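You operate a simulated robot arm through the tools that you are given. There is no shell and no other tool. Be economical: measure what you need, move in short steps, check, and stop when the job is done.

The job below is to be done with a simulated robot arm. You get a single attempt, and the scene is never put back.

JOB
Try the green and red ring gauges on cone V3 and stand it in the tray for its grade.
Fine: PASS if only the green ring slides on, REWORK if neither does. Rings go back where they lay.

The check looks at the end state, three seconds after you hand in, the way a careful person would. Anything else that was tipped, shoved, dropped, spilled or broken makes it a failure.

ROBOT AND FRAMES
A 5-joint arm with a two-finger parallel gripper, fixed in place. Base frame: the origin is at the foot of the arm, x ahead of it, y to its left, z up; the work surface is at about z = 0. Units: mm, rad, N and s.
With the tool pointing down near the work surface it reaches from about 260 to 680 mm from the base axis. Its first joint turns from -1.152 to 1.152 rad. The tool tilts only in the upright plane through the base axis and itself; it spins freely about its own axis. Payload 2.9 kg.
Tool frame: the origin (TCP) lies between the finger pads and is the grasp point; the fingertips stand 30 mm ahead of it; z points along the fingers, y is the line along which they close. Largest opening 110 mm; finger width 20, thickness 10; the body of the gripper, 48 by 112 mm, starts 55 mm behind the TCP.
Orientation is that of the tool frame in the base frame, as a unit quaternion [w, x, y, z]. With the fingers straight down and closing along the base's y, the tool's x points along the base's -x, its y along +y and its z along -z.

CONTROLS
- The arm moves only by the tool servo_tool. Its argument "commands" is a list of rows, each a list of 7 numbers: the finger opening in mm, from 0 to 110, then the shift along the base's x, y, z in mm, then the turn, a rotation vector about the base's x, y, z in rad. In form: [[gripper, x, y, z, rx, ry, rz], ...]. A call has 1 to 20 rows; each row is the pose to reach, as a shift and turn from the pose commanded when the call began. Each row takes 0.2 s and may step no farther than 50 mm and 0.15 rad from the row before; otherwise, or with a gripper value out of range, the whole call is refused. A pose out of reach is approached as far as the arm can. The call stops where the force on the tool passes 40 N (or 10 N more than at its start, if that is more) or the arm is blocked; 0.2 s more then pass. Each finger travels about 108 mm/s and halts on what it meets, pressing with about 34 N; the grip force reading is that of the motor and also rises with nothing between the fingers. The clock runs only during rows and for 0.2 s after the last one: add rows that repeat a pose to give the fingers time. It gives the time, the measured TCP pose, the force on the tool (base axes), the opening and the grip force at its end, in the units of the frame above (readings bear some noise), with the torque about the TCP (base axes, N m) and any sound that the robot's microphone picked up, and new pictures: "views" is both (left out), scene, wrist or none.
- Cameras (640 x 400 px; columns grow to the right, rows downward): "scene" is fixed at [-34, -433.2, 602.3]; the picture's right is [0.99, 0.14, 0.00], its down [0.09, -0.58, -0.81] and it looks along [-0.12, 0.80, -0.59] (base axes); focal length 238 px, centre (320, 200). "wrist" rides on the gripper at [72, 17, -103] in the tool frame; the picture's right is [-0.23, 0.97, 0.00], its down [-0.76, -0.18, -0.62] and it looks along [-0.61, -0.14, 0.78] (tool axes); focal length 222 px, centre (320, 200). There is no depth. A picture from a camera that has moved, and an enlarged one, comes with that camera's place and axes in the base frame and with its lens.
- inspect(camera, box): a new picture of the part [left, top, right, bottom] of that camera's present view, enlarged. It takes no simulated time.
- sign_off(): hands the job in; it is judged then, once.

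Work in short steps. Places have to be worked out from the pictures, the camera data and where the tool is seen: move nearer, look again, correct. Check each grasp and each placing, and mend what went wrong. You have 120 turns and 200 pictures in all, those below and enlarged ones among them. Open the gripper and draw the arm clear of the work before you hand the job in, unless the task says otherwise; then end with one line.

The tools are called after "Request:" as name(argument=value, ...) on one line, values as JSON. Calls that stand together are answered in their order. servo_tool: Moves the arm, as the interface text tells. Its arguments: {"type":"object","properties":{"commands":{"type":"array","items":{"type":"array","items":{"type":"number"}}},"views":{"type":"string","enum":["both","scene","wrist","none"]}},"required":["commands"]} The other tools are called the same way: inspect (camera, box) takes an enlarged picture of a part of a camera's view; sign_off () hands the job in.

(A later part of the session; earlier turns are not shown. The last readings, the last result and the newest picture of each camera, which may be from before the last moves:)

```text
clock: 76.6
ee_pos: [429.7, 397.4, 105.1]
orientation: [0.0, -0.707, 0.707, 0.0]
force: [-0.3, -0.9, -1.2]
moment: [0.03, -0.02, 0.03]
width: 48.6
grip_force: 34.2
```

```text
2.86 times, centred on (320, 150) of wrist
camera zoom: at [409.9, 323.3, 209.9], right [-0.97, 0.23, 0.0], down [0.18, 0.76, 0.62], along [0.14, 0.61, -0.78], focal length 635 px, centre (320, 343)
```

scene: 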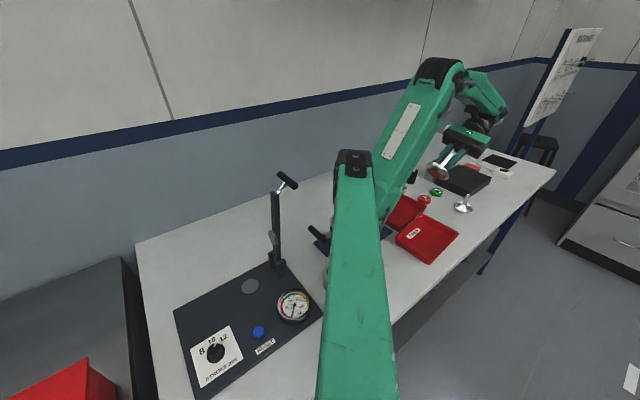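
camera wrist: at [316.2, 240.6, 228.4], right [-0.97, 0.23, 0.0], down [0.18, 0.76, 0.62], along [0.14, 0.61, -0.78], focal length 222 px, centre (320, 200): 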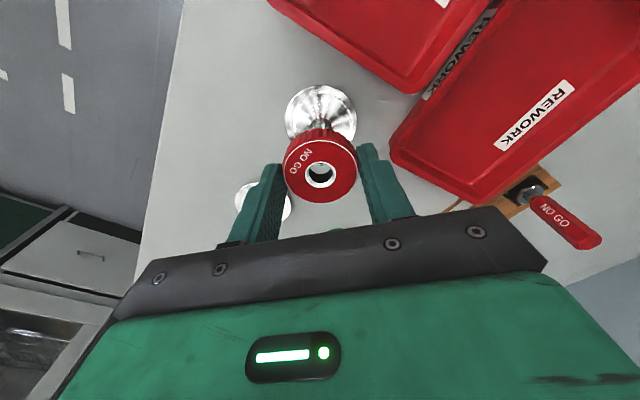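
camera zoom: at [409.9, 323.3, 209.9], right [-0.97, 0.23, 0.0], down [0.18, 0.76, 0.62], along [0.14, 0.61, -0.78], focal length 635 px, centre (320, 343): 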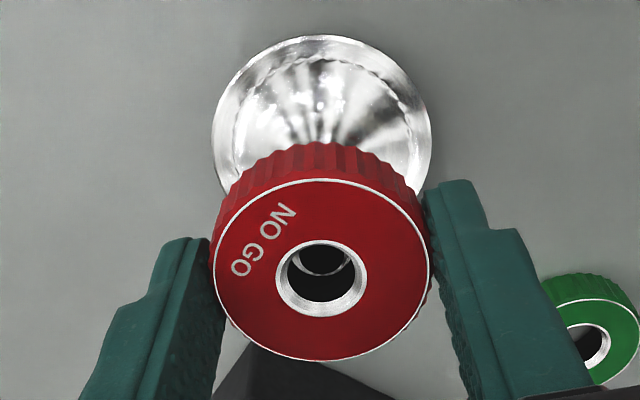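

The stem rim seen through the bore is ~3.5 mm too far +y. Raise slightly, shift +3.5 mm y, and lower on.

Request:
servo_tool(commands=[[40, 0, 0, 4, 0, 0, 0], [40, 0, 3.5, 4, 0, 0, 0], [40, 0, 3.5, 2, 0, 0, 0], [40, 0, 3.5, 0, 0, 0, 0], [40, 0, 3.5, -1, 0, 0, 0], [40, 0, 3.5, -2, 0, 0, 0], [40, 0, 3.5, -3, 0, 0, 0], [40, 0, 3.5, -4, 0, 0, 0], [40, 0, 3.5, -5, 0, 0, 0]], views="none")

Request:
inspect(camera="wrist", box=[250, 80, 390, 220])

Request:
inspect(camera="scene", box=[420, 160, 490, 230])

```text
clock: 78.6
ee_pos: [427.9, 401.9, 99.0]
orientation: [0.0, 0.708, -0.707, 0.001]
force: [1.2, -0.3, -0.6]
moment: [0.01, -0.02, 0.02]
width: 48.6
grip_force: 34.0
```

```text
2.86 times, centred on (320, 150) of wrist
camera zoom: at [409.5, 327.4, 205.2], right [-0.97, 0.23, 0.0], down [0.18, 0.76, 0.62], along [0.14, 0.61, -0.78], focal length 635 px, centre (320, 343)
```

zoom: 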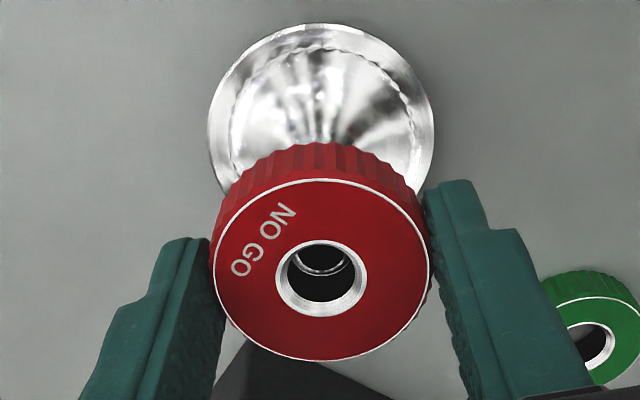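

```text
5.71 times, centred on (455, 195) of scene
camera zoom: at [-34.0, -433.2, 602.3], right [0.99, 0.14, 0.0], down [0.09, -0.58, -0.81], along [-0.12, 0.8, -0.59], focal length 1361 px, centre (-451, 229)
```

zoom: 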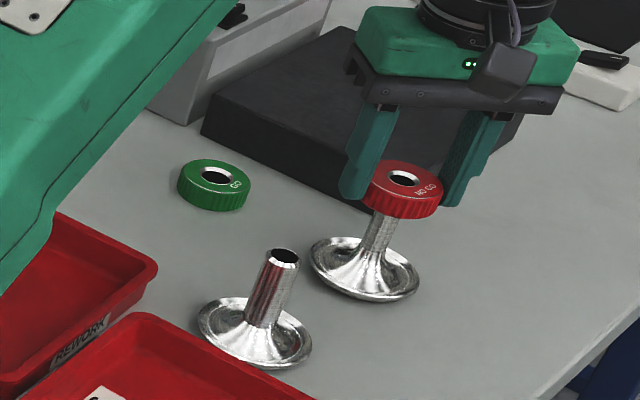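

No force with the ring bottom at ≈64 (below B's stem top). Continue down 15 mm to confirm.

Request:
servo_tool(commands=[[40, 0, 0, -2, 0, 0, 0], [40, 0, 0, -4, 0, 0, 0], [40, 0, 0, -6, 0, 0, 0], [40, 0, 0, -8, 0, 0, 0], [40, 0, 0, -10, 0, 0, 0], [40, 0, 0, -12, 0, 0, 0], [40, 0, 0, -14, 0, 0, 0]], views="none")

Request:
inspect(camera="wrist", box=[250, 80, 390, 220])

Request:
inspect(camera="scene", box=[420, 160, 490, 230])

```text
clock: 80.2
ee_pos: [430.8, 402.0, 90.1]
orientation: [-0.004, 0.707, -0.707, 0.0]
force: [1.7, 0.9, 31.1]
moment: [0.04, -0.07, -0.01]
width: 48.8
grip_force: 34.0
```

```text
2.86 times, centred on (320, 150) of wrist
camera zoom: at [410.4, 327.5, 195.6], right [-0.97, 0.23, -0.01], down [0.17, 0.76, 0.63], along [0.15, 0.61, -0.78], focal length 635 px, centre (320, 343)
```

zoom: 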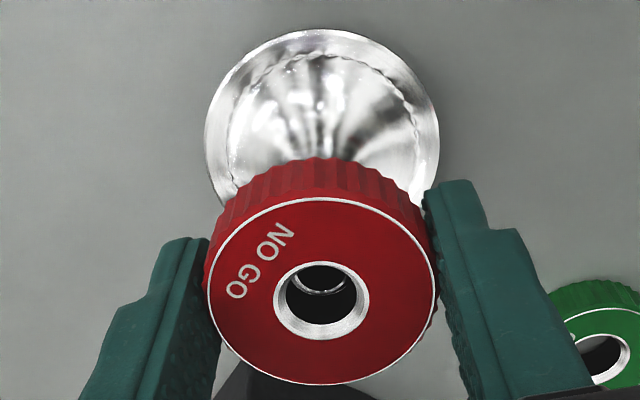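

```text
5.71 times, centred on (455, 195) of scene
camera zoom: at [-34.2, -433.4, 602.1], right [0.99, 0.14, 0.0], down [0.09, -0.58, -0.81], along [-0.12, 0.8, -0.59], focal length 1361 px, centre (-451, 229)
```

zoom: 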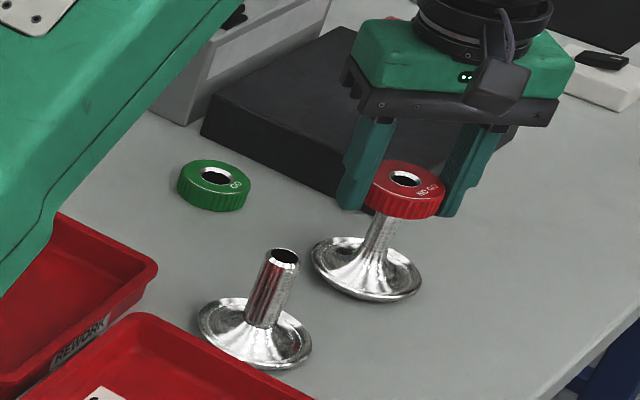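

Blocked now and the ring slipped up a little in the fingers. Raise 6 mm and look at the engagement closely.

Request:
servo_tool(commands=[[40, 0, 0, 6, 0, 0, 0], [40, 0, 0, 13, 0, 0, 0], [40, 0, 0, 13, 0, 0, 0]], views="none")

Request:
inspect(camera="wrist", box=[270, 110, 370, 210])

Request:
inspect(camera="scene", box=[450, 175, 485, 215])

```text
clock: 81.0
ee_pos: [427.7, 399.8, 97.9]
orientation: [0.001, 0.707, -0.707, 0.001]
force: [-0.5, -0.5, -0.7]
moment: [-0.02, 0.01, -0.02]
width: 48.8
grip_force: 33.8
```

```text
4.00 times, centred on (320, 160) of wrist
camera zoom: at [409.9, 326.6, 203.1], right [-0.97, 0.23, 0.0], down [0.18, 0.76, 0.62], along [0.14, 0.61, -0.78], focal length 888 px, centre (320, 360)
```

zoom: 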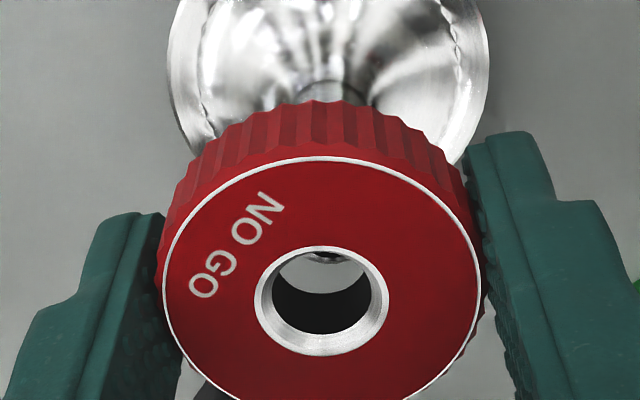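

```text
10.00 times, centred on (468, 195) of scene
camera zoom: at [-34.0, -433.2, 602.3], right [0.99, 0.14, 0.0], down [0.09, -0.58, -0.81], along [-0.12, 0.8, -0.59], focal length 2381 px, centre (-1155, 250)
```

zoom: 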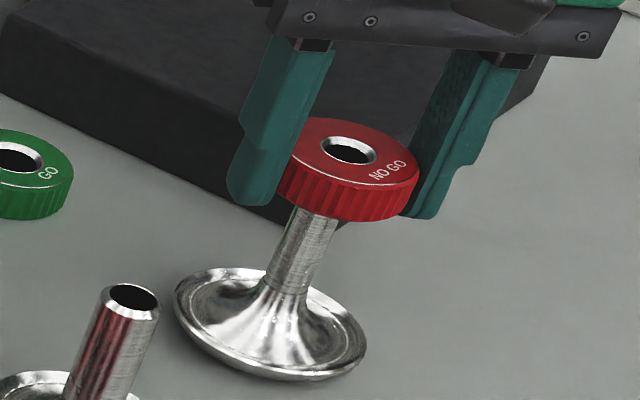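

The ring looks ~3 mm too far +y relative to B's stem. Shift −2.5 mm in y at this height and look again.

Request:
servo_tool(commands=[[40, 0, -2.5, 2, 0, 0, 0], [40, 0, -2.5, 0, 0, 0, 0], [40, 0, -2.5, -2, 0, 0, 0], [40, 0, -2.5, -2, 0, 0, 0]], views="none")

Request:
inspect(camera="wrist", box=[295, 145, 345, 195])

Request:
inspect(camera="scene", box=[450, 175, 485, 215])

```text
clock: 82.0
ee_pos: [428.5, 399.0, 96.7]
orientation: [0.0, 0.707, -0.707, 0.0]
force: [0.6, -0.7, -2.5]
moment: [-0.02, 0.02, 0.03]
width: 48.8
grip_force: 33.9
```

```text
8.00 times, centred on (320, 170) of wrist
camera zoom: at [409.6, 325.1, 202.4], right [-0.97, 0.23, 0.0], down [0.18, 0.76, 0.62], along [0.14, 0.61, -0.78], focal length 1777 px, centre (320, 440)
```

zoom: 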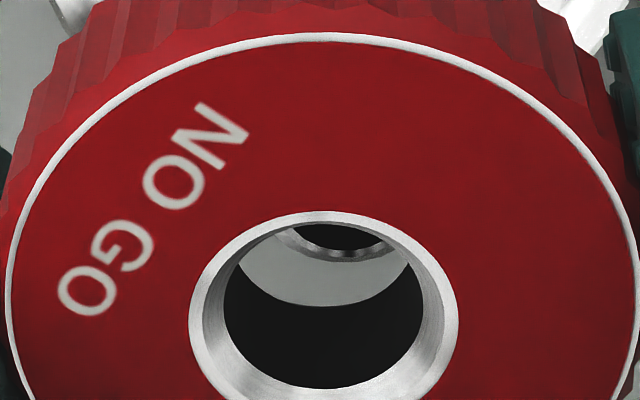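

```text
10.00 times, centred on (468, 195) of scene
camera zoom: at [-34.0, -433.2, 602.3], right [0.99, 0.14, 0.0], down [0.09, -0.58, -0.81], along [-0.12, 0.8, -0.59], focal length 2381 px, centre (-1155, 250)
```

zoom: 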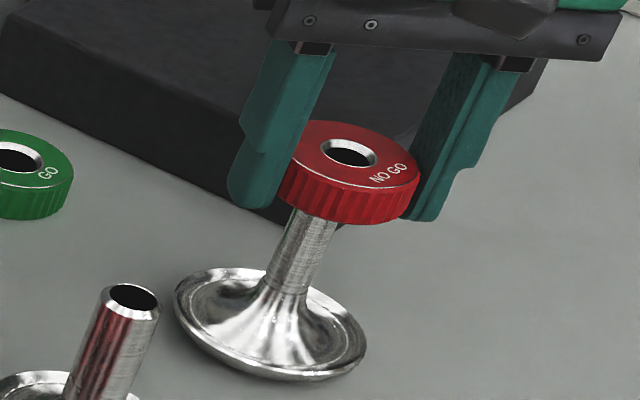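

Clear view: ring bore ≈16 mm, stem of B is ≈2.6 mm toward −y and 0.8 toward −x of the bore axis. Correct and lower.

Request:
servo_tool(commands=[[40, -0.8, -2.6, 0, 0, 0, 0], [40, -0.8, -2.6, 0, 0, 0, 0], [40, -0.8, -2.6, -2, 0, 0, 0], [40, -0.8, -2.6, -4, 0, 0, 0], [40, -0.8, -2.6, -5, 0, 0, 0]], views="none")

Request:
inspect(camera="wrist", box=[295, 145, 345, 195])

```text
clock: 83.2
ee_pos: [426.8, 394.6, 92.5]
orientation: [-0.001, -0.706, 0.708, 0.0]
force: [0.3, 0.2, -1.1]
moment: [0.04, 0.01, -0.01]
width: 48.8
grip_force: 33.8
```

```text
8.00 times, centred on (320, 170) of wrist
camera zoom: at [408.3, 321.3, 197.0], right [-0.97, 0.23, 0.0], down [0.18, 0.76, 0.62], along [0.14, 0.61, -0.78], focal length 1777 px, centre (320, 440)
```

zoom: 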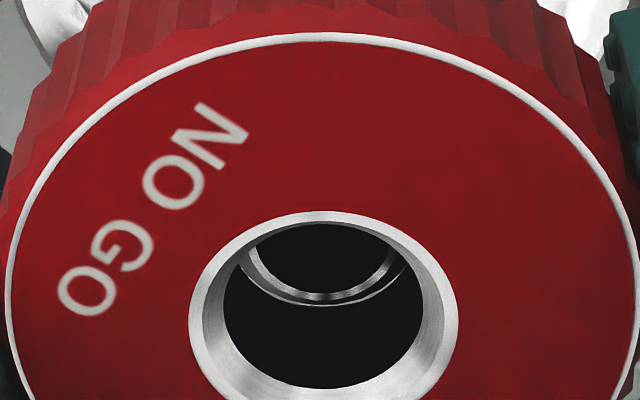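

Now nearly concentric, with the stem just smaller than the bore. Keep lowering.

Request:
servo_tool(commands=[[40, 0, 0, -2, 0, 0, 0], [40, 0, 0, -4, 0, 0, 0], [40, 0, 0, -6, 0, 0, 0], [40, 0, 0, -8, 0, 0, 0], [40, 0, 0, -9, 0, 0, 0]], views="none")

Request:
inspect(camera="wrist", box=[295, 145, 345, 195])

Request:
inspect(camera="scene", box=[450, 175, 485, 215])

```text
clock: 84.2
ee_pos: [429.9, 397.0, 91.3]
orientation: [-0.003, 0.708, -0.707, 0.0]
force: [-2.1, -1.4, 4.4]
moment: [-0.04, 0.06, -0.01]
width: 48.9
grip_force: 34.3
stopped in row 4: the force on the tool passed its limit at 44 N (the readings are from after the stop); the commanded pose is now the measured one
```

```text
8.00 times, centred on (320, 170) of wrist
camera zoom: at [409.3, 322.2, 196.3], right [-0.97, 0.23, 0.0], down [0.17, 0.76, 0.63], along [0.15, 0.61, -0.78], focal length 1777 px, centre (320, 440)
```

zoom: 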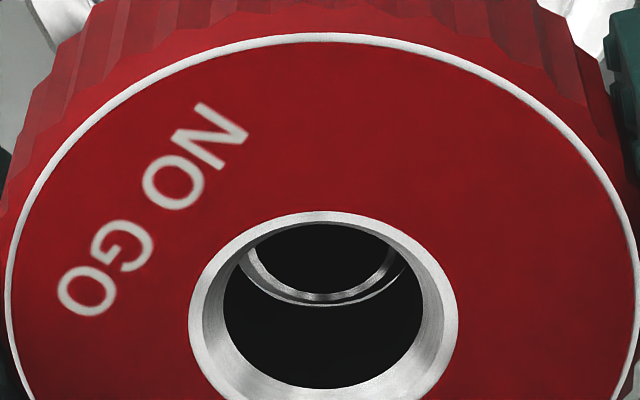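

```text
10.00 times, centred on (468, 195) of scene
camera zoom: at [-34.0, -433.3, 602.3], right [0.99, 0.14, 0.0], down [0.09, -0.58, -0.81], along [-0.12, 0.8, -0.59], focal length 2381 px, centre (-1155, 250)
```

zoom: 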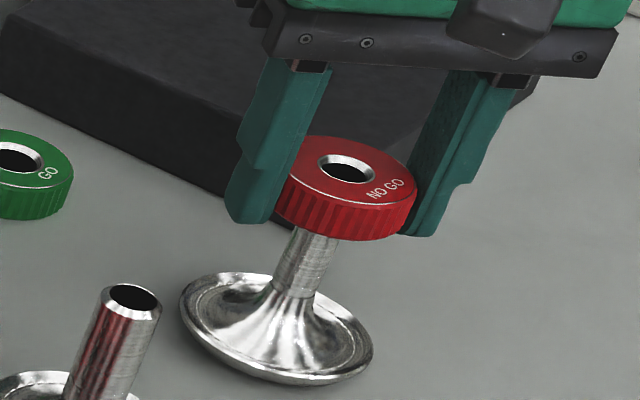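

Blocked with a ~0.5 mm misalignment (+x,+y) still visible. Raise, shift (+0.5,+0.5) and check by eye once more.

Request:
servo_tool(commands=[[40, 0, 0, 3, 0, 0, 0], [40, 0, 0, 6, 0, 0, 0], [40, 0, 0, 6, 0, 0, 0]], views="none")

Request:
inspect(camera="wrist", box=[295, 145, 345, 195])

Request:
inspect(camera="scene", box=[450, 175, 485, 215])

```text
clock: 85.0
ee_pos: [429.3, 397.4, 97.0]
orientation: [-0.003, 0.708, -0.707, 0.0]
force: [-0.1, -0.6, -2.3]
moment: [0.0, -0.02, 0.02]
width: 48.6
grip_force: 33.9
```

```text
8.00 times, centred on (320, 170) of wrist
camera zoom: at [409.9, 322.2, 201.4], right [-0.97, 0.23, 0.0], down [0.17, 0.76, 0.63], along [0.15, 0.61, -0.78], focal length 1777 px, centre (320, 440)
```

zoom: 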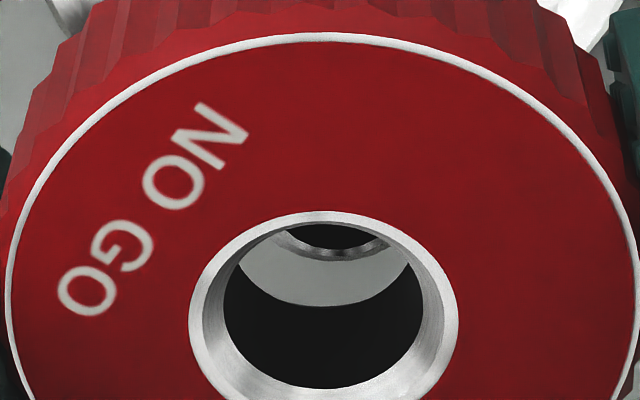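

```text
10.00 times, centred on (468, 195) of scene
camera zoom: at [-34.0, -433.2, 602.3], right [0.99, 0.14, 0.0], down [0.09, -0.58, -0.81], along [-0.12, 0.8, -0.59], focal length 2381 px, centre (-1155, 250)
```

zoom: 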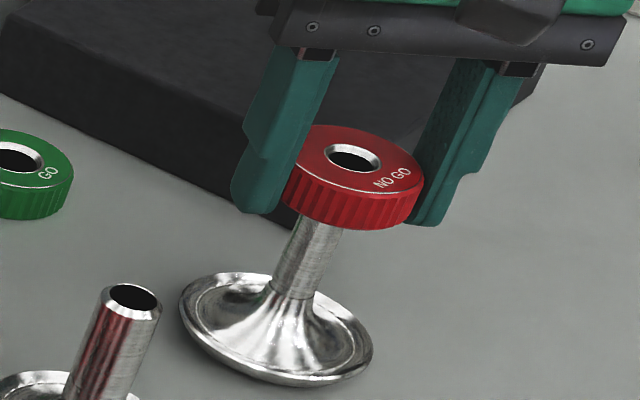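

Retry with +0.4 mm x, +0.1 mm y.

Request:
servo_tool(commands=[[40, 0.4, 0.1, 0, 0, 0, 0], [40, 0.4, 0.1, -3, 0, 0, 0], [40, 0.4, 0.1, -5, 0, 0, 0], [40, 0.4, 0.1, -6, 0, 0, 0], [40, 0.4, 0.1, -7, 0, 0, 0]], views="none")

Request:
inspect(camera="wrist", box=[295, 145, 345, 195])

```text
clock: 86.2
ee_pos: [429.6, 397.0, 92.1]
orientation: [0.005, -0.707, 0.708, 0.001]
force: [0.3, 0.0, 4.8]
moment: [0.01, 0.05, 0.01]
width: 48.9
grip_force: 34.0
```

```text
8.00 times, centred on (320, 170) of wrist
camera zoom: at [409.8, 322.1, 195.9], right [-0.97, 0.23, -0.01], down [0.17, 0.76, 0.63], along [0.15, 0.61, -0.78], focal length 1777 px, centre (320, 440)
```

zoom: 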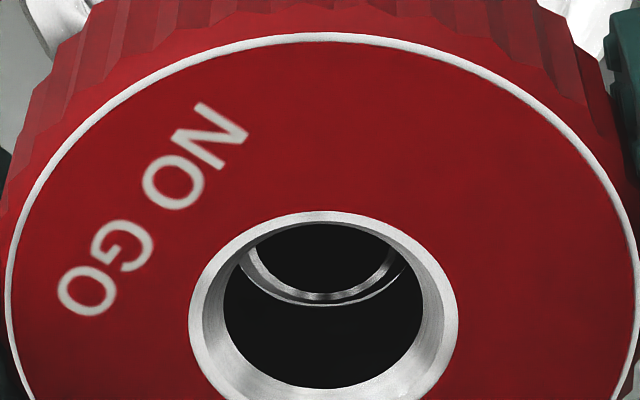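

Request:
servo_tool(commands=[[40, 0, 0, -0.7, 0, 0, 0], [40, 0, 0, -1.4, 0, 0, 0], [40, 0, 0, -1.4, 0, 0, 0]], views="none")

Request:
inspect(camera="wrist", box=[305, 160, 335, 190])

```text
clock: 87.0
ee_pos: [430.0, 397.2, 91.4]
orientation: [0.005, -0.707, 0.707, 0.0]
force: [-5.8, -7.2, 25.5]
moment: [-0.15, 0.14, 0.01]
width: 49.0
grip_force: 34.6
```

```text
13.33 times, centred on (320, 175) of wrist
camera zoom: at [410.1, 322.6, 195.8], right [-0.97, 0.23, -0.01], down [0.17, 0.76, 0.63], along [0.15, 0.61, -0.78], focal length 2962 px, centre (320, 533)
```

zoom: 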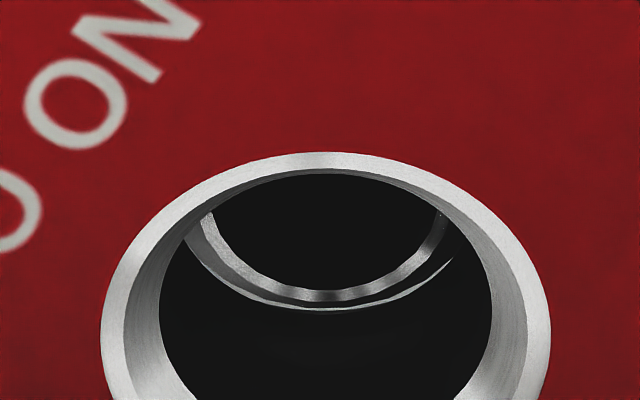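

The stem is visibly smaller than the bore (gap on the right/bottom), touching at left. Back off 2 mm, shift (+0.35,−0.4), lower again.

Request:
servo_tool(commands=[[40, 0, 0, 2, 0, 0, 0], [40, 0.35, -0.4, 2, 0, 0, 0], [40, 0.35, -0.4, 1, 0, 0, 0], [40, 0.35, -0.4, 0, 0, 0, 0], [40, 0.35, -0.4, -1, 0, 0, 0], [40, 0.35, -0.4, -1.5, 0, 0, 0]], views="none")

Request:
inspect(camera="wrist", box=[305, 160, 335, 190])

```text
clock: 88.3
ee_pos: [429.8, 398.3, 91.1]
orientation: [0.008, -0.707, 0.707, 0.0]
force: [-1.1, -1.7, 4.0]
moment: [-0.05, 0.06, -0.02]
width: 48.7
grip_force: 34.2
stopped in row 6: the force on the tool passed its limit at 40 N (the readings are from after the stop); the commanded pose is now the measured one
```

```text
13.33 times, centred on (320, 175) of wrist
camera zoom: at [410.2, 323.3, 195.9], right [-0.97, 0.23, -0.01], down [0.17, 0.76, 0.63], along [0.15, 0.61, -0.77], focal length 2962 px, centre (320, 533)
```

zoom: 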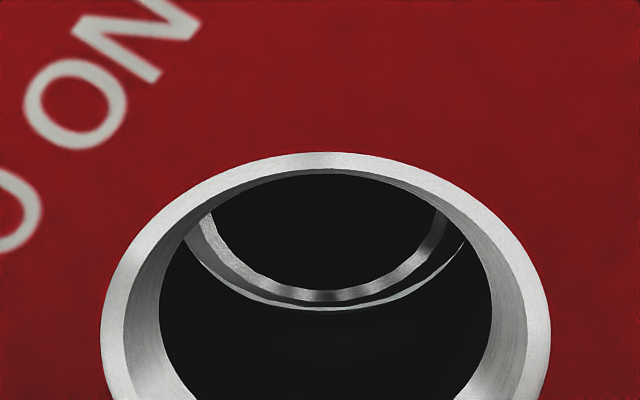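

The stem seats centred in the bore edge and is blocked, so red does not pass B either. That makes identity matter. Lift off and check the grey box's light panel and surroundings for a note.

Request:
servo_tool(commands=[[40, 0, 0, 5, 0, 0, 0], [40, 0, 0, 25, 0, 0, 0], [40, 0, 0, 60, 0, 0, 0]], views="none")

Request:
inspect(camera="scene", box=[420, 140, 470, 190])

Request:
inspect(camera="wrist", box=[0, 0, 640, 400])

Request:
inspect(camera="scene", box=[425, 180, 490, 235])

```text
clock: 89.1
ee_pos: [429.6, 398.3, 151.3]
orientation: [-0.007, 0.708, -0.706, 0.0]
force: [-0.4, 0.7, -2.1]
moment: [0.01, 0.01, -0.02]
width: 48.9
grip_force: 34.2
```

```text
8.00 times, centred on (445, 165) of scene
camera zoom: at [-34.0, -433.2, 602.3], right [0.99, 0.14, 0.0], down [0.09, -0.58, -0.81], along [-0.12, 0.8, -0.59], focal length 1905 px, centre (-680, 480)
```

zoom: 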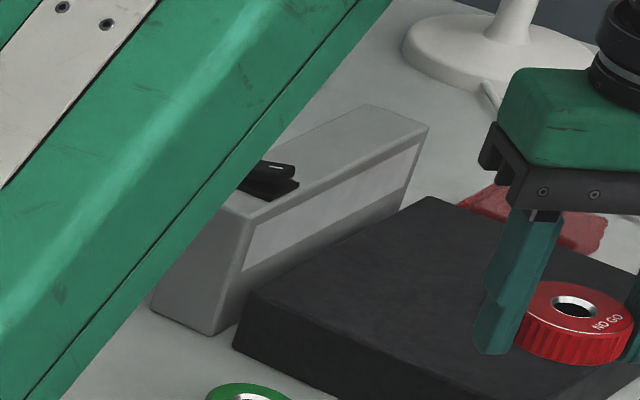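

```text
1.00 times, centred on (320, 200) of wrist (not enlarged: the box is as wide or as high as the picture)
camera zoom: at [410.9, 322.3, 256.3], right [-0.97, 0.23, -0.01], down [0.17, 0.76, 0.63], along [0.15, 0.61, -0.78], focal length 222 px, centre (320, 200)
```

zoom: 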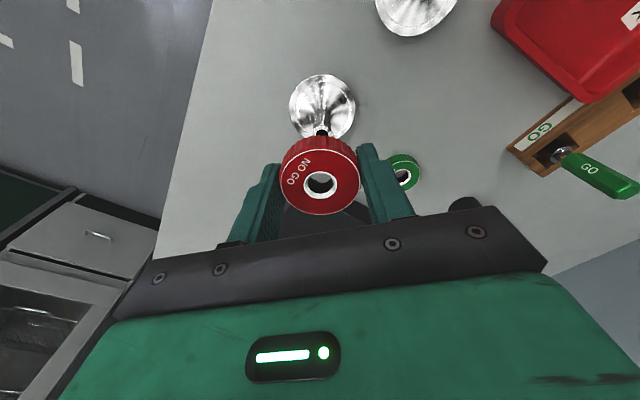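

```text
7.27 times, centred on (458, 208) of scene
camera zoom: at [-34.0, -433.2, 602.3], right [0.99, 0.14, 0.0], down [0.09, -0.58, -0.81], along [-0.12, 0.8, -0.59], focal length 1732 px, centre (-680, 146)
```

zoom: 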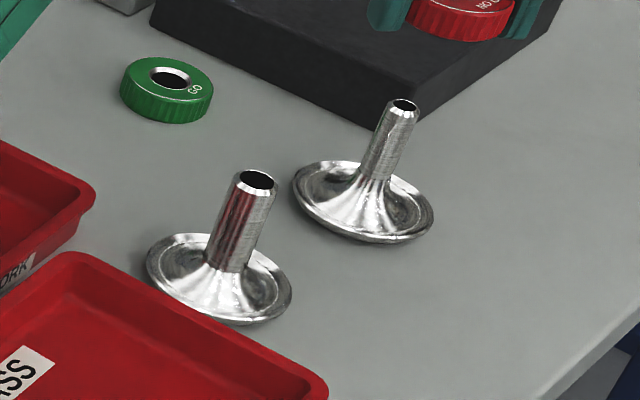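

No note there. One zone of B's upper stem hasn't been seen. First return the red ring to its place, then look.

Request:
servo_tool(commands=[[40, -30, 8, 0, 0, 0, 0], [40, -60, 15, 0, 0, 0, 0], [40, -90, 23, 0, 0, 0, 0], [40, -120, 30, -10, 0, 0, 0], [40, -144, 36.4, -40, 0, 0, 0], [40, -144, 36.4, -80, 0, 0, 0], [40, -144, 36.4, -100, 0, 0, 0], [40, -144, 36.4, -100, 0, 0, 0]], views="wrist")

```text
clock: 90.9
ee_pos: [283.5, 434.3, 52.7]
orientation: [-0.006, 0.708, -0.706, -0.002]
force: [0.7, 0.2, -1.7]
moment: [-0.02, -0.05, -0.04]
width: 48.7
grip_force: 34.1
camera wrist: at [264.6, 359.4, 156.4], right [-0.97, 0.23, 0.0], down [0.17, 0.76, 0.63], along [0.15, 0.62, -0.77], focal length 222 px, centre (320, 200)
```

wrist: 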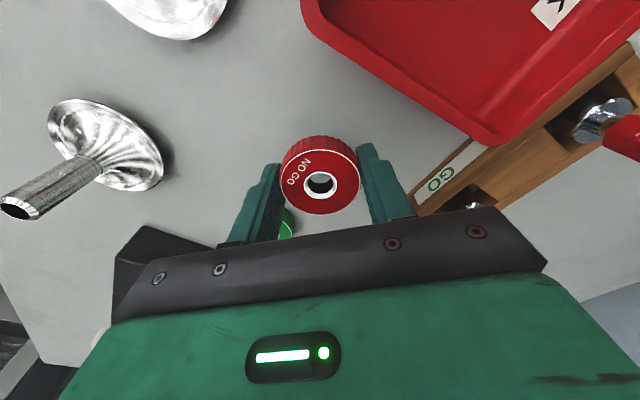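

Request:
servo_tool(commands=[[40, 0, 0, -8, 0, 0, 0], [40, 0, 0, -14, 0, 0, 0], [40, 0, 0, -17, 0, 0, 0], [40, 0, 0, -17, 0, 0, 0]], views="wrist")

```text
clock: 91.9
ee_pos: [285.9, 434.8, 34.9]
orientation: [-0.006, 0.708, -0.707, -0.001]
force: [0.1, 0.5, -1.6]
moment: [-0.01, 0.0, -0.01]
width: 48.7
grip_force: 34.4
camera wrist: at [266.2, 359.5, 138.9], right [-0.97, 0.23, 0.0], down [0.17, 0.76, 0.63], along [0.15, 0.62, -0.77], focal length 222 px, centre (320, 200)
```

wrist: 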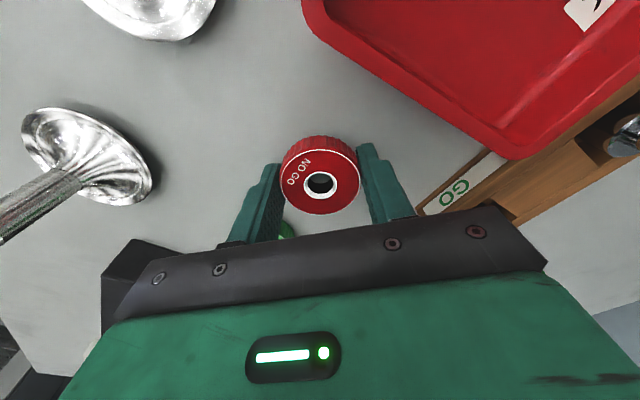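

Position matches the original view. Lower 3 mm more and open gently.

Request:
servo_tool(commands=[[40, 0, 0, -2, 0, 0, 0], [40, 0, 0, -3.5, 0, 0, 0], [49.5, 0, 0, -3.5, 0, 0, 0], [52, 0, 0, -3.5, 0, 0, 0], [55, 0, 0, -3.5, 0, 0, 0], [75, 0, 0, -3.5, 0, 0, 0], [75, 0, 0, -3.5, 0, 0, 0], [75, 0, 0, 30, 0, 0, 0], [75, 0, 0, 70, 0, 0, 0]], views="wrist")

```text
clock: 93.9
ee_pos: [285.1, 435.2, 102.6]
orientation: [-0.006, 0.708, -0.706, -0.001]
force: [-0.1, -0.3, -0.4]
moment: [-0.01, 0.0, 0.02]
width: 74.8
grip_force: 0.0
camera wrist: at [265.4, 360.5, 207.3], right [-0.97, 0.23, 0.0], down [0.17, 0.76, 0.63], along [0.15, 0.61, -0.77], focal length 222 px, centre (320, 200)
```

wrist: 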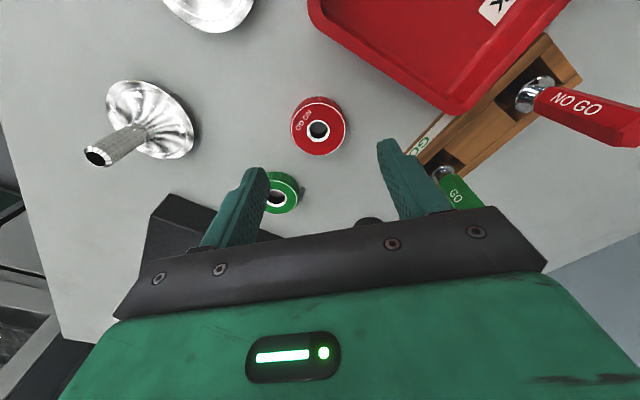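

Red ring is back. Enlarge B's stem from this side.

Request:
inspect(camera="wrist", box=[75, 70, 205, 180])

Request:
inspect(camera="wrist", box=[285, 90, 355, 160])

```text
3.64 times, centred on (140, 125) of wrist
camera zoom: at [265.4, 360.5, 207.3], right [-0.97, 0.23, 0.0], down [0.17, 0.76, 0.63], along [0.15, 0.61, -0.77], focal length 808 px, centre (974, 473)
```

zoom: 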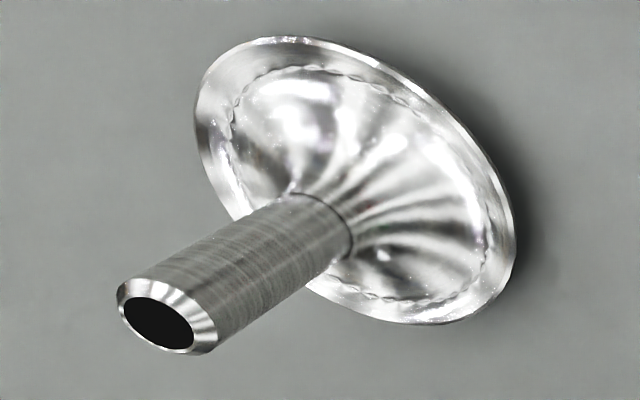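

```text
5.71 times, centred on (320, 125) of wrist
camera zoom: at [265.4, 360.5, 207.3], right [-0.97, 0.23, 0.0], down [0.17, 0.76, 0.63], along [0.15, 0.61, -0.77], focal length 1269 px, centre (320, 629)
```

zoom: 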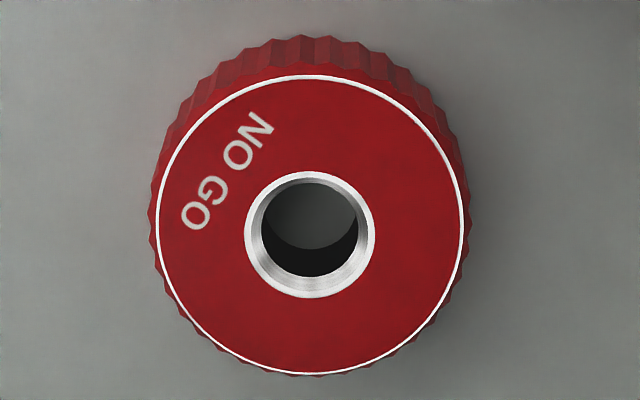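

B is clean there too. Now go over the green ring (≈349,499) with the camera oriented to see B's last unseen side.

Request:
servo_tool(commands=[[75, 4, 4, 10, 0, 0, -0.15], [75, 8, 8, 10, 0, 0, -0.3], [75, 13, 13, 10, 0, 0, -0.45], [75, 18, 18, 10, 0, 0, -0.6], [75, 23, 23, 10, 0, 0, -0.75], [75, 28, 28, 10, 0, 0, -0.9], [75, 33, 33, 10, 0, 0, -1.05], [75, 38, 38, 10, 0, 0, -1.2], [75, 43, 43, 10, 0, 0, -1.35], [75, 48, 48, 10, 0, 0, -1.5], [75, 53, 53, 10, 0, 0, -1.65], [75, 58, 58, 10, 0, 0, -1.8], [75, 64, 64, 10, 0, 0, -1.95], [75, 64, 64, 5, 0, 0, -1.95]], views="wrist")

```text
clock: 96.9
ee_pos: [349.8, 498.5, 108.4]
orientation: [-0.002, 0.19, 0.982, -0.003]
force: [-0.3, 0.1, 0.4]
moment: [0.01, 0.02, 0.01]
width: 75.0
grip_force: 0.0
camera wrist: at [287.5, 540.7, 213.9], right [0.57, 0.82, -0.01], down [0.64, -0.44, 0.62], along [0.51, -0.36, -0.78], focal length 222 px, centre (320, 200)
```

wrist: 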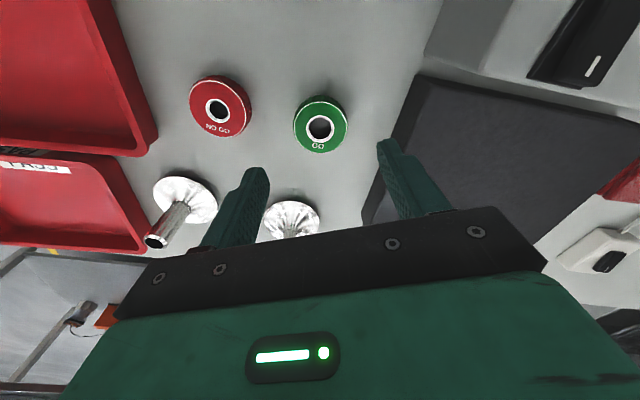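

B is hidden by the gripper body; pull back up and away to see it.

Request:
servo_tool(commands=[[75, -20, 12, 30, 0, 0, 0], [75, -40, 25, 60, 0, 0, 0], [75, -50, 30, 80, 0, 0, 0], [75, -50, 30, 80, 0, 0, 0]], views="wrist")

Request:
inspect(camera="wrist", box=[180, 120, 360, 240])

```text
clock: 97.9
ee_pos: [298.9, 528.2, 189.4]
orientation: [-0.001, 0.188, 0.982, -0.004]
force: [0.1, 0.6, 0.1]
moment: [0.0, 0.03, 0.02]
width: 74.9
grip_force: 0.1
camera wrist: at [236.6, 571.3, 294.4], right [0.57, 0.82, -0.01], down [0.64, -0.44, 0.62], along [0.51, -0.36, -0.78], focal length 222 px, centre (320, 200)
```

wrist: 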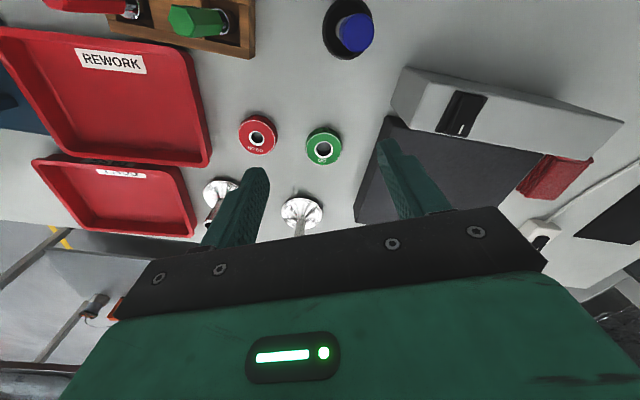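

```text
3.33 times, centred on (270, 180) of wrist
camera zoom: at [236.6, 571.3, 294.4], right [0.57, 0.82, -0.01], down [0.64, -0.44, 0.62], along [0.51, -0.36, -0.78], focal length 740 px, centre (487, 267)
```

zoom: 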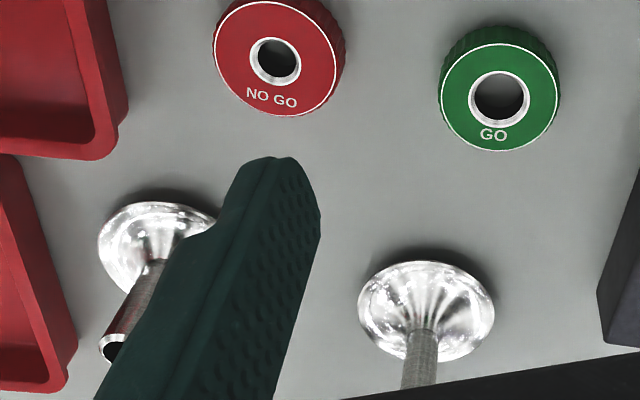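

Move closer to B instead so its whole stem is in the upper image.

Request:
servo_tool(commands=[[75, 25, -20, 0, 0, 0, 0], [75, 50, -40, 0, 0, 0, 0], [75, 75, -60, -10, 0, 0, 0], [75, 95, -75, -20, 0, 0, 0], [75, 95, -75, -20, 0, 0, 0]], views="none")

Request:
inspect(camera="wrist", box=[200, 60, 440, 220])

```text
clock: 99.1
ee_pos: [394.3, 450.7, 168.1]
orientation: [-0.001, 0.188, 0.982, -0.003]
force: [0.2, 1.0, 0.1]
moment: [0.03, -0.02, -0.01]
width: 75.0
grip_force: 0.1
```

```text
2.50 times, centred on (320, 140) of wrist
camera zoom: at [331.9, 491.5, 273.3], right [0.57, 0.82, -0.01], down [0.64, -0.44, 0.62], along [0.51, -0.36, -0.78], focal length 555 px, centre (320, 350)
```

zoom: 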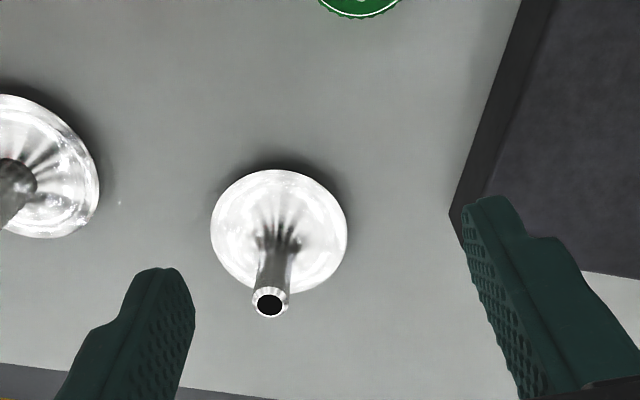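

Request:
inspect(camera="wrist", box=[270, 115, 350, 195])

Request:
inspect(camera="wrist", box=[160, 80, 280, 200])

```text
5.00 times, centred on (310, 155) of wrist
camera zoom: at [331.9, 491.5, 273.3], right [0.57, 0.82, -0.01], down [0.64, -0.44, 0.62], along [0.51, -0.36, -0.78], focal length 1111 px, centre (370, 425)
```

zoom: 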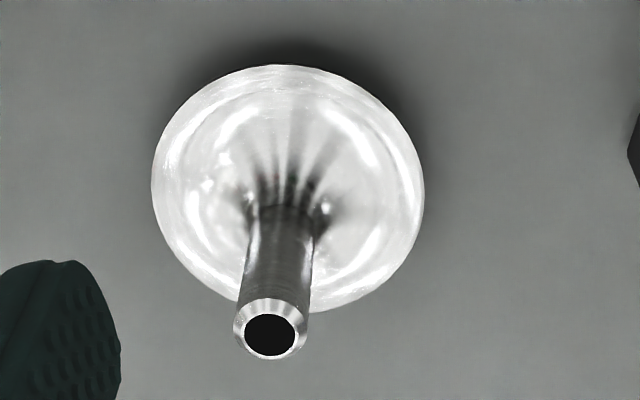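

```text
3.33 times, centred on (220, 140) of wrist
camera zoom: at [331.9, 491.5, 273.3], right [0.57, 0.82, -0.01], down [0.64, -0.44, 0.62], along [0.51, -0.36, -0.78], focal length 740 px, centre (653, 400)
```

zoom: 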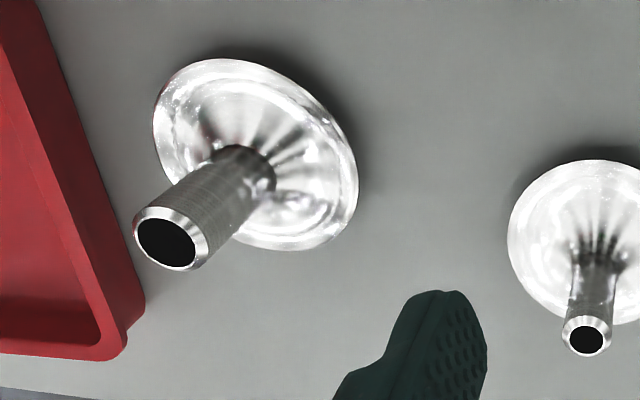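

Faint marks appear on B's rim around the top right; zoom in hard on both rims.

Request:
inspect(camera="wrist", box=[315, 122, 360, 167])

Request:
inspect(camera="wrist", box=[295, 122, 330, 157])

Request:
inspect(camera="wrist", box=[200, 94, 250, 144])

Request:
inspect(camera="scene", box=[435, 200, 465, 230])

```text
8.89 times, centred on (338, 144) of wrist
camera zoom: at [331.9, 491.5, 273.3], right [0.57, 0.82, -0.01], down [0.64, -0.44, 0.62], along [0.51, -0.36, -0.78], focal length 1974 px, centre (164, 693)
```

zoom: 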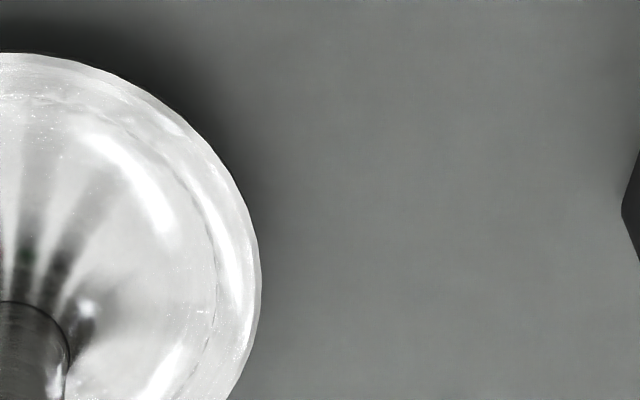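

```text
11.43 times, centred on (312, 140) of wrist
camera zoom: at [331.9, 491.5, 273.3], right [0.57, 0.82, -0.01], down [0.64, -0.44, 0.62], along [0.51, -0.36, -0.78], focal length 2538 px, centre (406, 891)
```

zoom: 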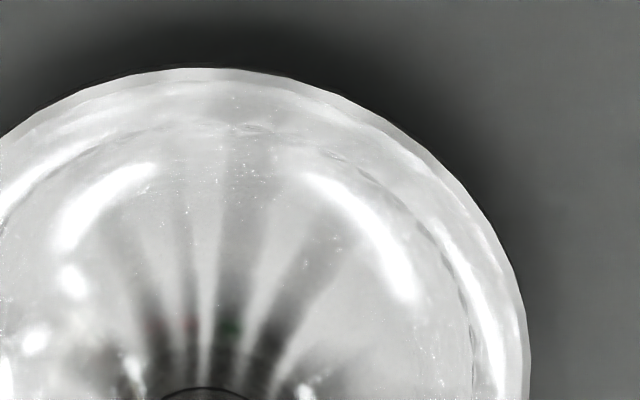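

```text
8.00 times, centred on (225, 119) of wrist
camera zoom: at [331.9, 491.5, 273.3], right [0.57, 0.82, -0.01], down [0.64, -0.44, 0.62], along [0.51, -0.36, -0.78], focal length 1777 px, centre (1080, 848)
```

zoom: 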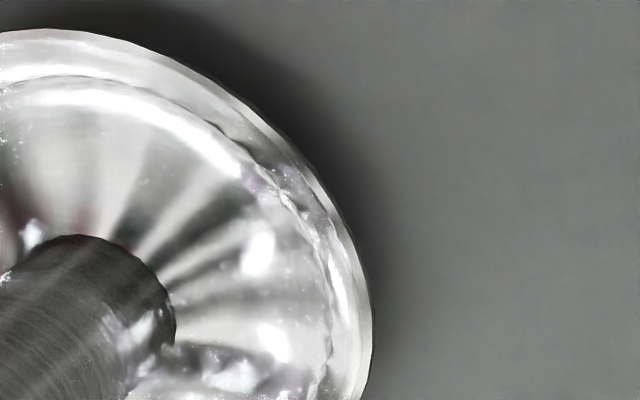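

```text
13.33 times, centred on (450, 215) of scene
camera zoom: at [-34.0, -433.2, 602.3], right [0.99, 0.14, 0.0], down [0.09, -0.58, -0.81], along [-0.12, 0.8, -0.59], focal length 3175 px, centre (-1413, 0)
```

zoom: 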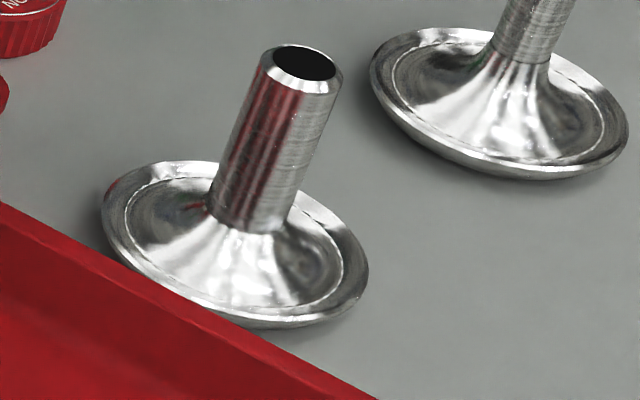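

No text on the rims. Proceed: pick the green ring (≈349,499) and try it on A.

Request:
servo_tool(commands=[[70, -5, 6, 0, 0, 0, 0.15], [70, -10, 12, 0, 0, 0, 0.3], [70, -15, 18, 0, 0, 0, 0.45], [70, -22, 24, 0, 0, 0, 0.6], [70, -30, 31, -10, 0, 0, 0.75], [70, -38, 40, -20, 0, 0, 0.9], [70, -45, 48, -40, 0, 0, 1.05], [70, -45, 48, -58, 0, 0, 1.2], [70, -45, 48, -58, 0, 0, 1.31], [70, -45, 48, -58, 0, 0, 1.31]], views="wrist")

```text
clock: 101.3
ee_pos: [351.3, 504.0, 109.1]
orientation: [0.004, -0.45, 0.893, 0.002]
force: [0.2, -0.2, 0.4]
moment: [0.0, -0.01, 0.0]
width: 70.1
grip_force: 0.0
camera wrist: at [291.6, 452.4, 214.6], right [-0.65, 0.76, 0.0], down [0.59, 0.5, 0.63], along [0.48, 0.41, -0.78], focal length 222 px, centre (320, 200)
```

wrist: 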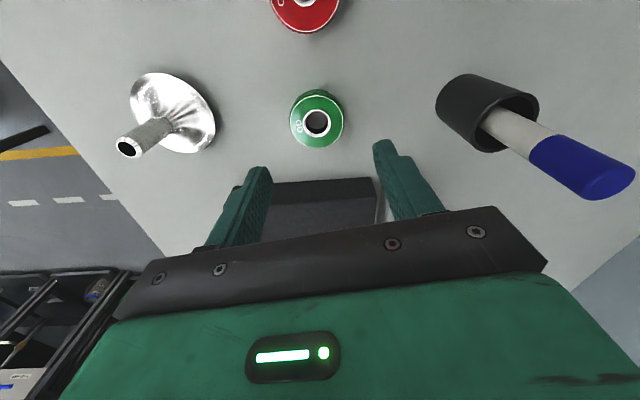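

Small correction (0,−4.4) and descend to grip the green ring.

Request:
servo_tool(commands=[[70, 0, -4.4, -30, 0, 0, 0], [70, 0, -4.4, -60, 0, 0, 0], [70, 0, -4.4, -74, 0, 0, 0], [70, 0, -4.4, -74, 0, 0, 0]], views="wrist")

```text
clock: 102.3
ee_pos: [350.3, 497.5, 36.4]
orientation: [0.004, -0.45, 0.893, 0.002]
force: [0.5, 0.9, -0.1]
moment: [0.02, 0.0, 0.04]
width: 70.3
grip_force: 0.0
camera wrist: at [290.8, 447.0, 140.7], right [-0.65, 0.76, 0.0], down [0.59, 0.5, 0.63], along [0.48, 0.41, -0.78], focal length 222 px, centre (320, 200)
```

wrist: 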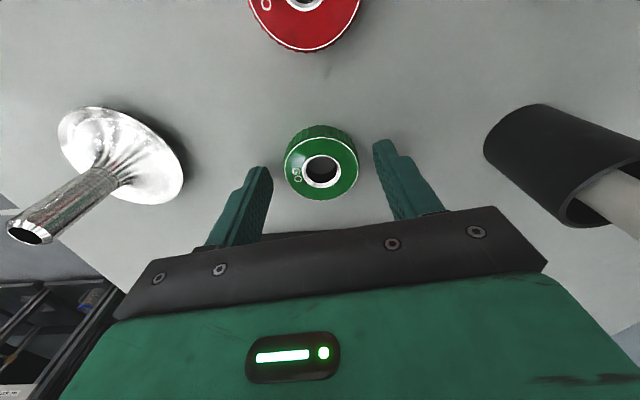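

Well centred. Close and lift.

Request:
servo_tool(commands=[[55, 0, 0, 0, 0, 0, 0], [40, 0, 0, 0, 0, 0, 0], [40, 0, 0, 0, 0, 0, 0], [40, 0, 0, 10, 0, 0, 0], [40, 0, 0, 40, 0, 0, 0], [40, 0, 0, 80, 0, 0, 0], [40, 0, 0, 95, 0, 0, 0]], views="wrist")

```text
clock: 103.9
ee_pos: [348.1, 497.9, 130.9]
orientation: [0.003, -0.449, 0.893, 0.002]
force: [-0.5, 0.8, -1.5]
moment: [-0.01, 0.0, 0.03]
width: 49.1
grip_force: 34.0
camera wrist: at [289.9, 446.8, 235.7], right [-0.65, 0.76, 0.0], down [0.59, 0.5, 0.63], along [0.48, 0.41, -0.78], focal length 222 px, centre (320, 200)
```

wrist: 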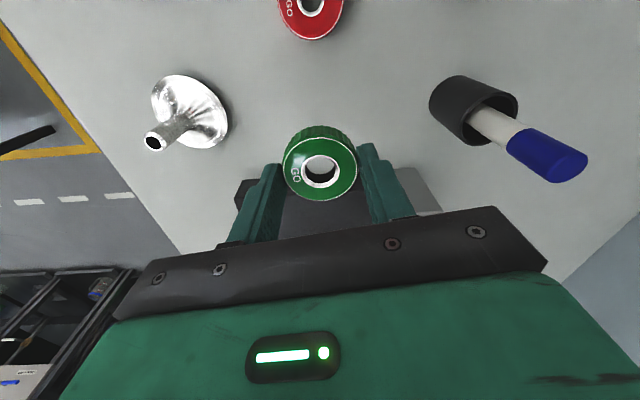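

Carry it above A.

Request:
servo_tool(commands=[[40, -3, -40, 0, 0, 0, 0], [40, -6, -80, 0, 0, 0, 0], [40, -9, -120, 0, 0, 0, 0], [40, -12, -155, 0, 0, 0, 0], [40, -15, -180, 0, 0, 0, 0], [40, -15, -180, -12, 0, 0, 0], [40, -15, -180, -18, 0, 0, 0], [40, -15, -180, -18, 0, 0, 0]], views="none")

Request:
inspect(camera="wrist", box=[270, 120, 370, 220])

Request:
inspect(camera="scene", box=[425, 180, 475, 230])

```text
clock: 105.7
ee_pos: [336.6, 316.5, 113.3]
orientation: [0.005, -0.45, 0.893, 0.002]
force: [0.2, -0.3, -1.1]
moment: [0.01, -0.02, 0.0]
width: 49.3
grip_force: 34.2
```

```text
4.00 times, centred on (320, 170) of wrist
camera zoom: at [276.5, 266.1, 218.0], right [-0.65, 0.76, 0.0], down [0.59, 0.5, 0.63], along [0.48, 0.41, -0.78], focal length 888 px, centre (320, 320)
```

zoom: 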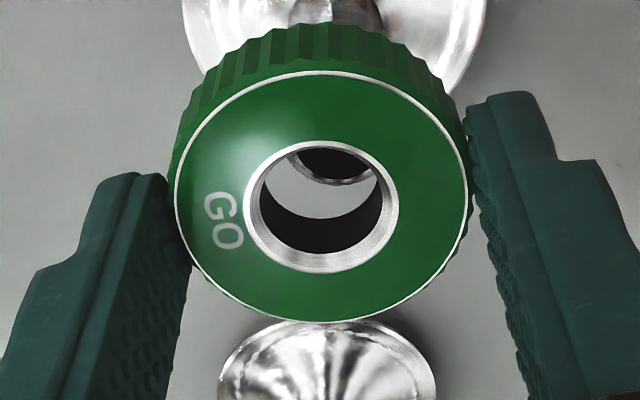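

```text
8.00 times, centred on (450, 205) of scene
camera zoom: at [-34.0, -433.2, 602.3], right [0.99, 0.14, 0.0], down [0.09, -0.58, -0.81], along [-0.12, 0.8, -0.59], focal length 1905 px, centre (-720, 160)
```

zoom: 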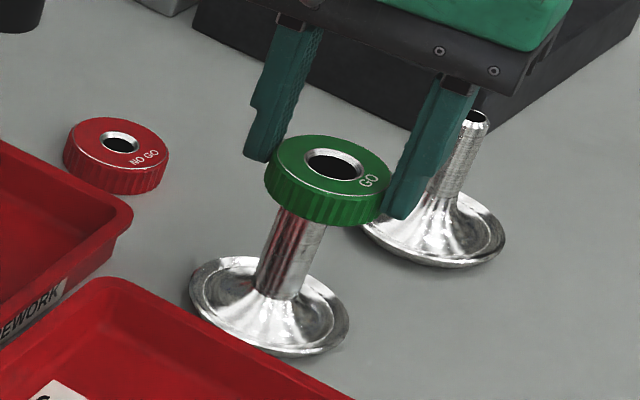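

Stem is ~2.6 mm to the image-right and ~1.5 mm nearer. Shift (−2.6,+0.8), lower close to the stem and look.

Request:
servo_tool(commands=[[40, -2.6, 0.8, 0, 0, 0, 0], [40, -2.6, 0.8, -3, 0, 0, 0], [40, -2.6, 0.8, -4, 0, 0, 0]], views="none")

Request:
inspect(camera="wrist", box=[295, 145, 345, 195])

```text
clock: 106.5
ee_pos: [333.9, 317.6, 111.0]
orientation: [0.006, -0.45, 0.893, 0.001]
force: [0.4, 0.2, -2.1]
moment: [0.01, 0.0, 0.01]
width: 48.9
grip_force: 33.7
```

```text
8.00 times, centred on (320, 170) of wrist
camera zoom: at [273.8, 266.9, 214.8], right [-0.65, 0.76, 0.0], down [0.59, 0.5, 0.63], along [0.48, 0.41, -0.78], focal length 1777 px, centre (320, 440)
```

zoom: 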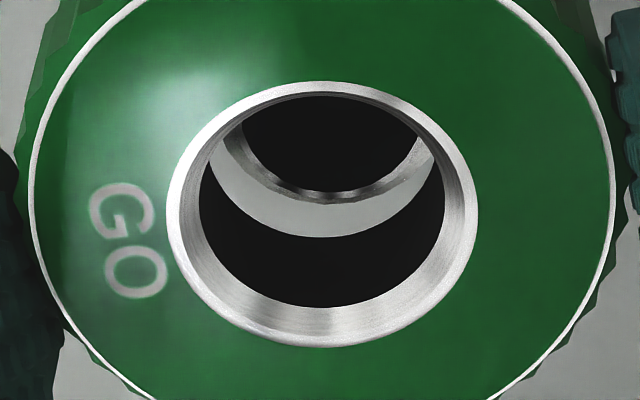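

Shift 0.7 mm right (−0.45,+0.5) and lower to contact.

Request:
servo_tool(commands=[[40, -0.45, 0.5, -1, 0, 0, 0], [40, -0.45, 0.5, -2.5, 0, 0, 0], [40, -0.45, 0.5, -4, 0, 0, 0], [40, -0.45, 0.5, -4.5, 0, 0, 0]], views="none")

Request:
inspect(camera="wrist", box=[295, 145, 345, 195])

```text
clock: 107.5
ee_pos: [332.0, 318.4, 106.1]
orientation: [0.005, -0.45, 0.893, 0.001]
force: [0.0, 0.1, -0.4]
moment: [-0.02, -0.05, 0.02]
width: 49.0
grip_force: 33.9
```

```text
8.00 times, centred on (320, 170) of wrist
camera zoom: at [272.5, 267.8, 210.3], right [-0.65, 0.76, 0.0], down [0.59, 0.5, 0.63], along [0.48, 0.41, -0.78], focal length 1777 px, centre (320, 440)
```

zoom: 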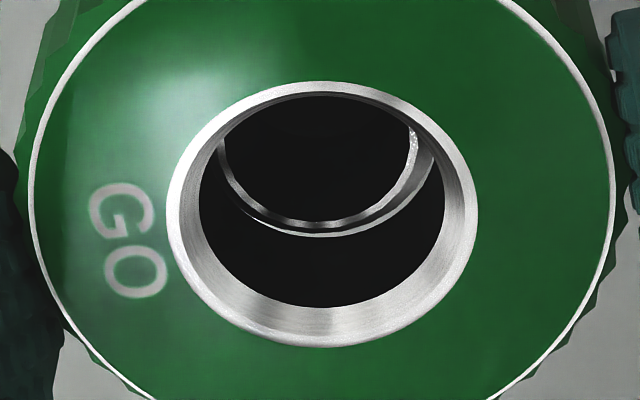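

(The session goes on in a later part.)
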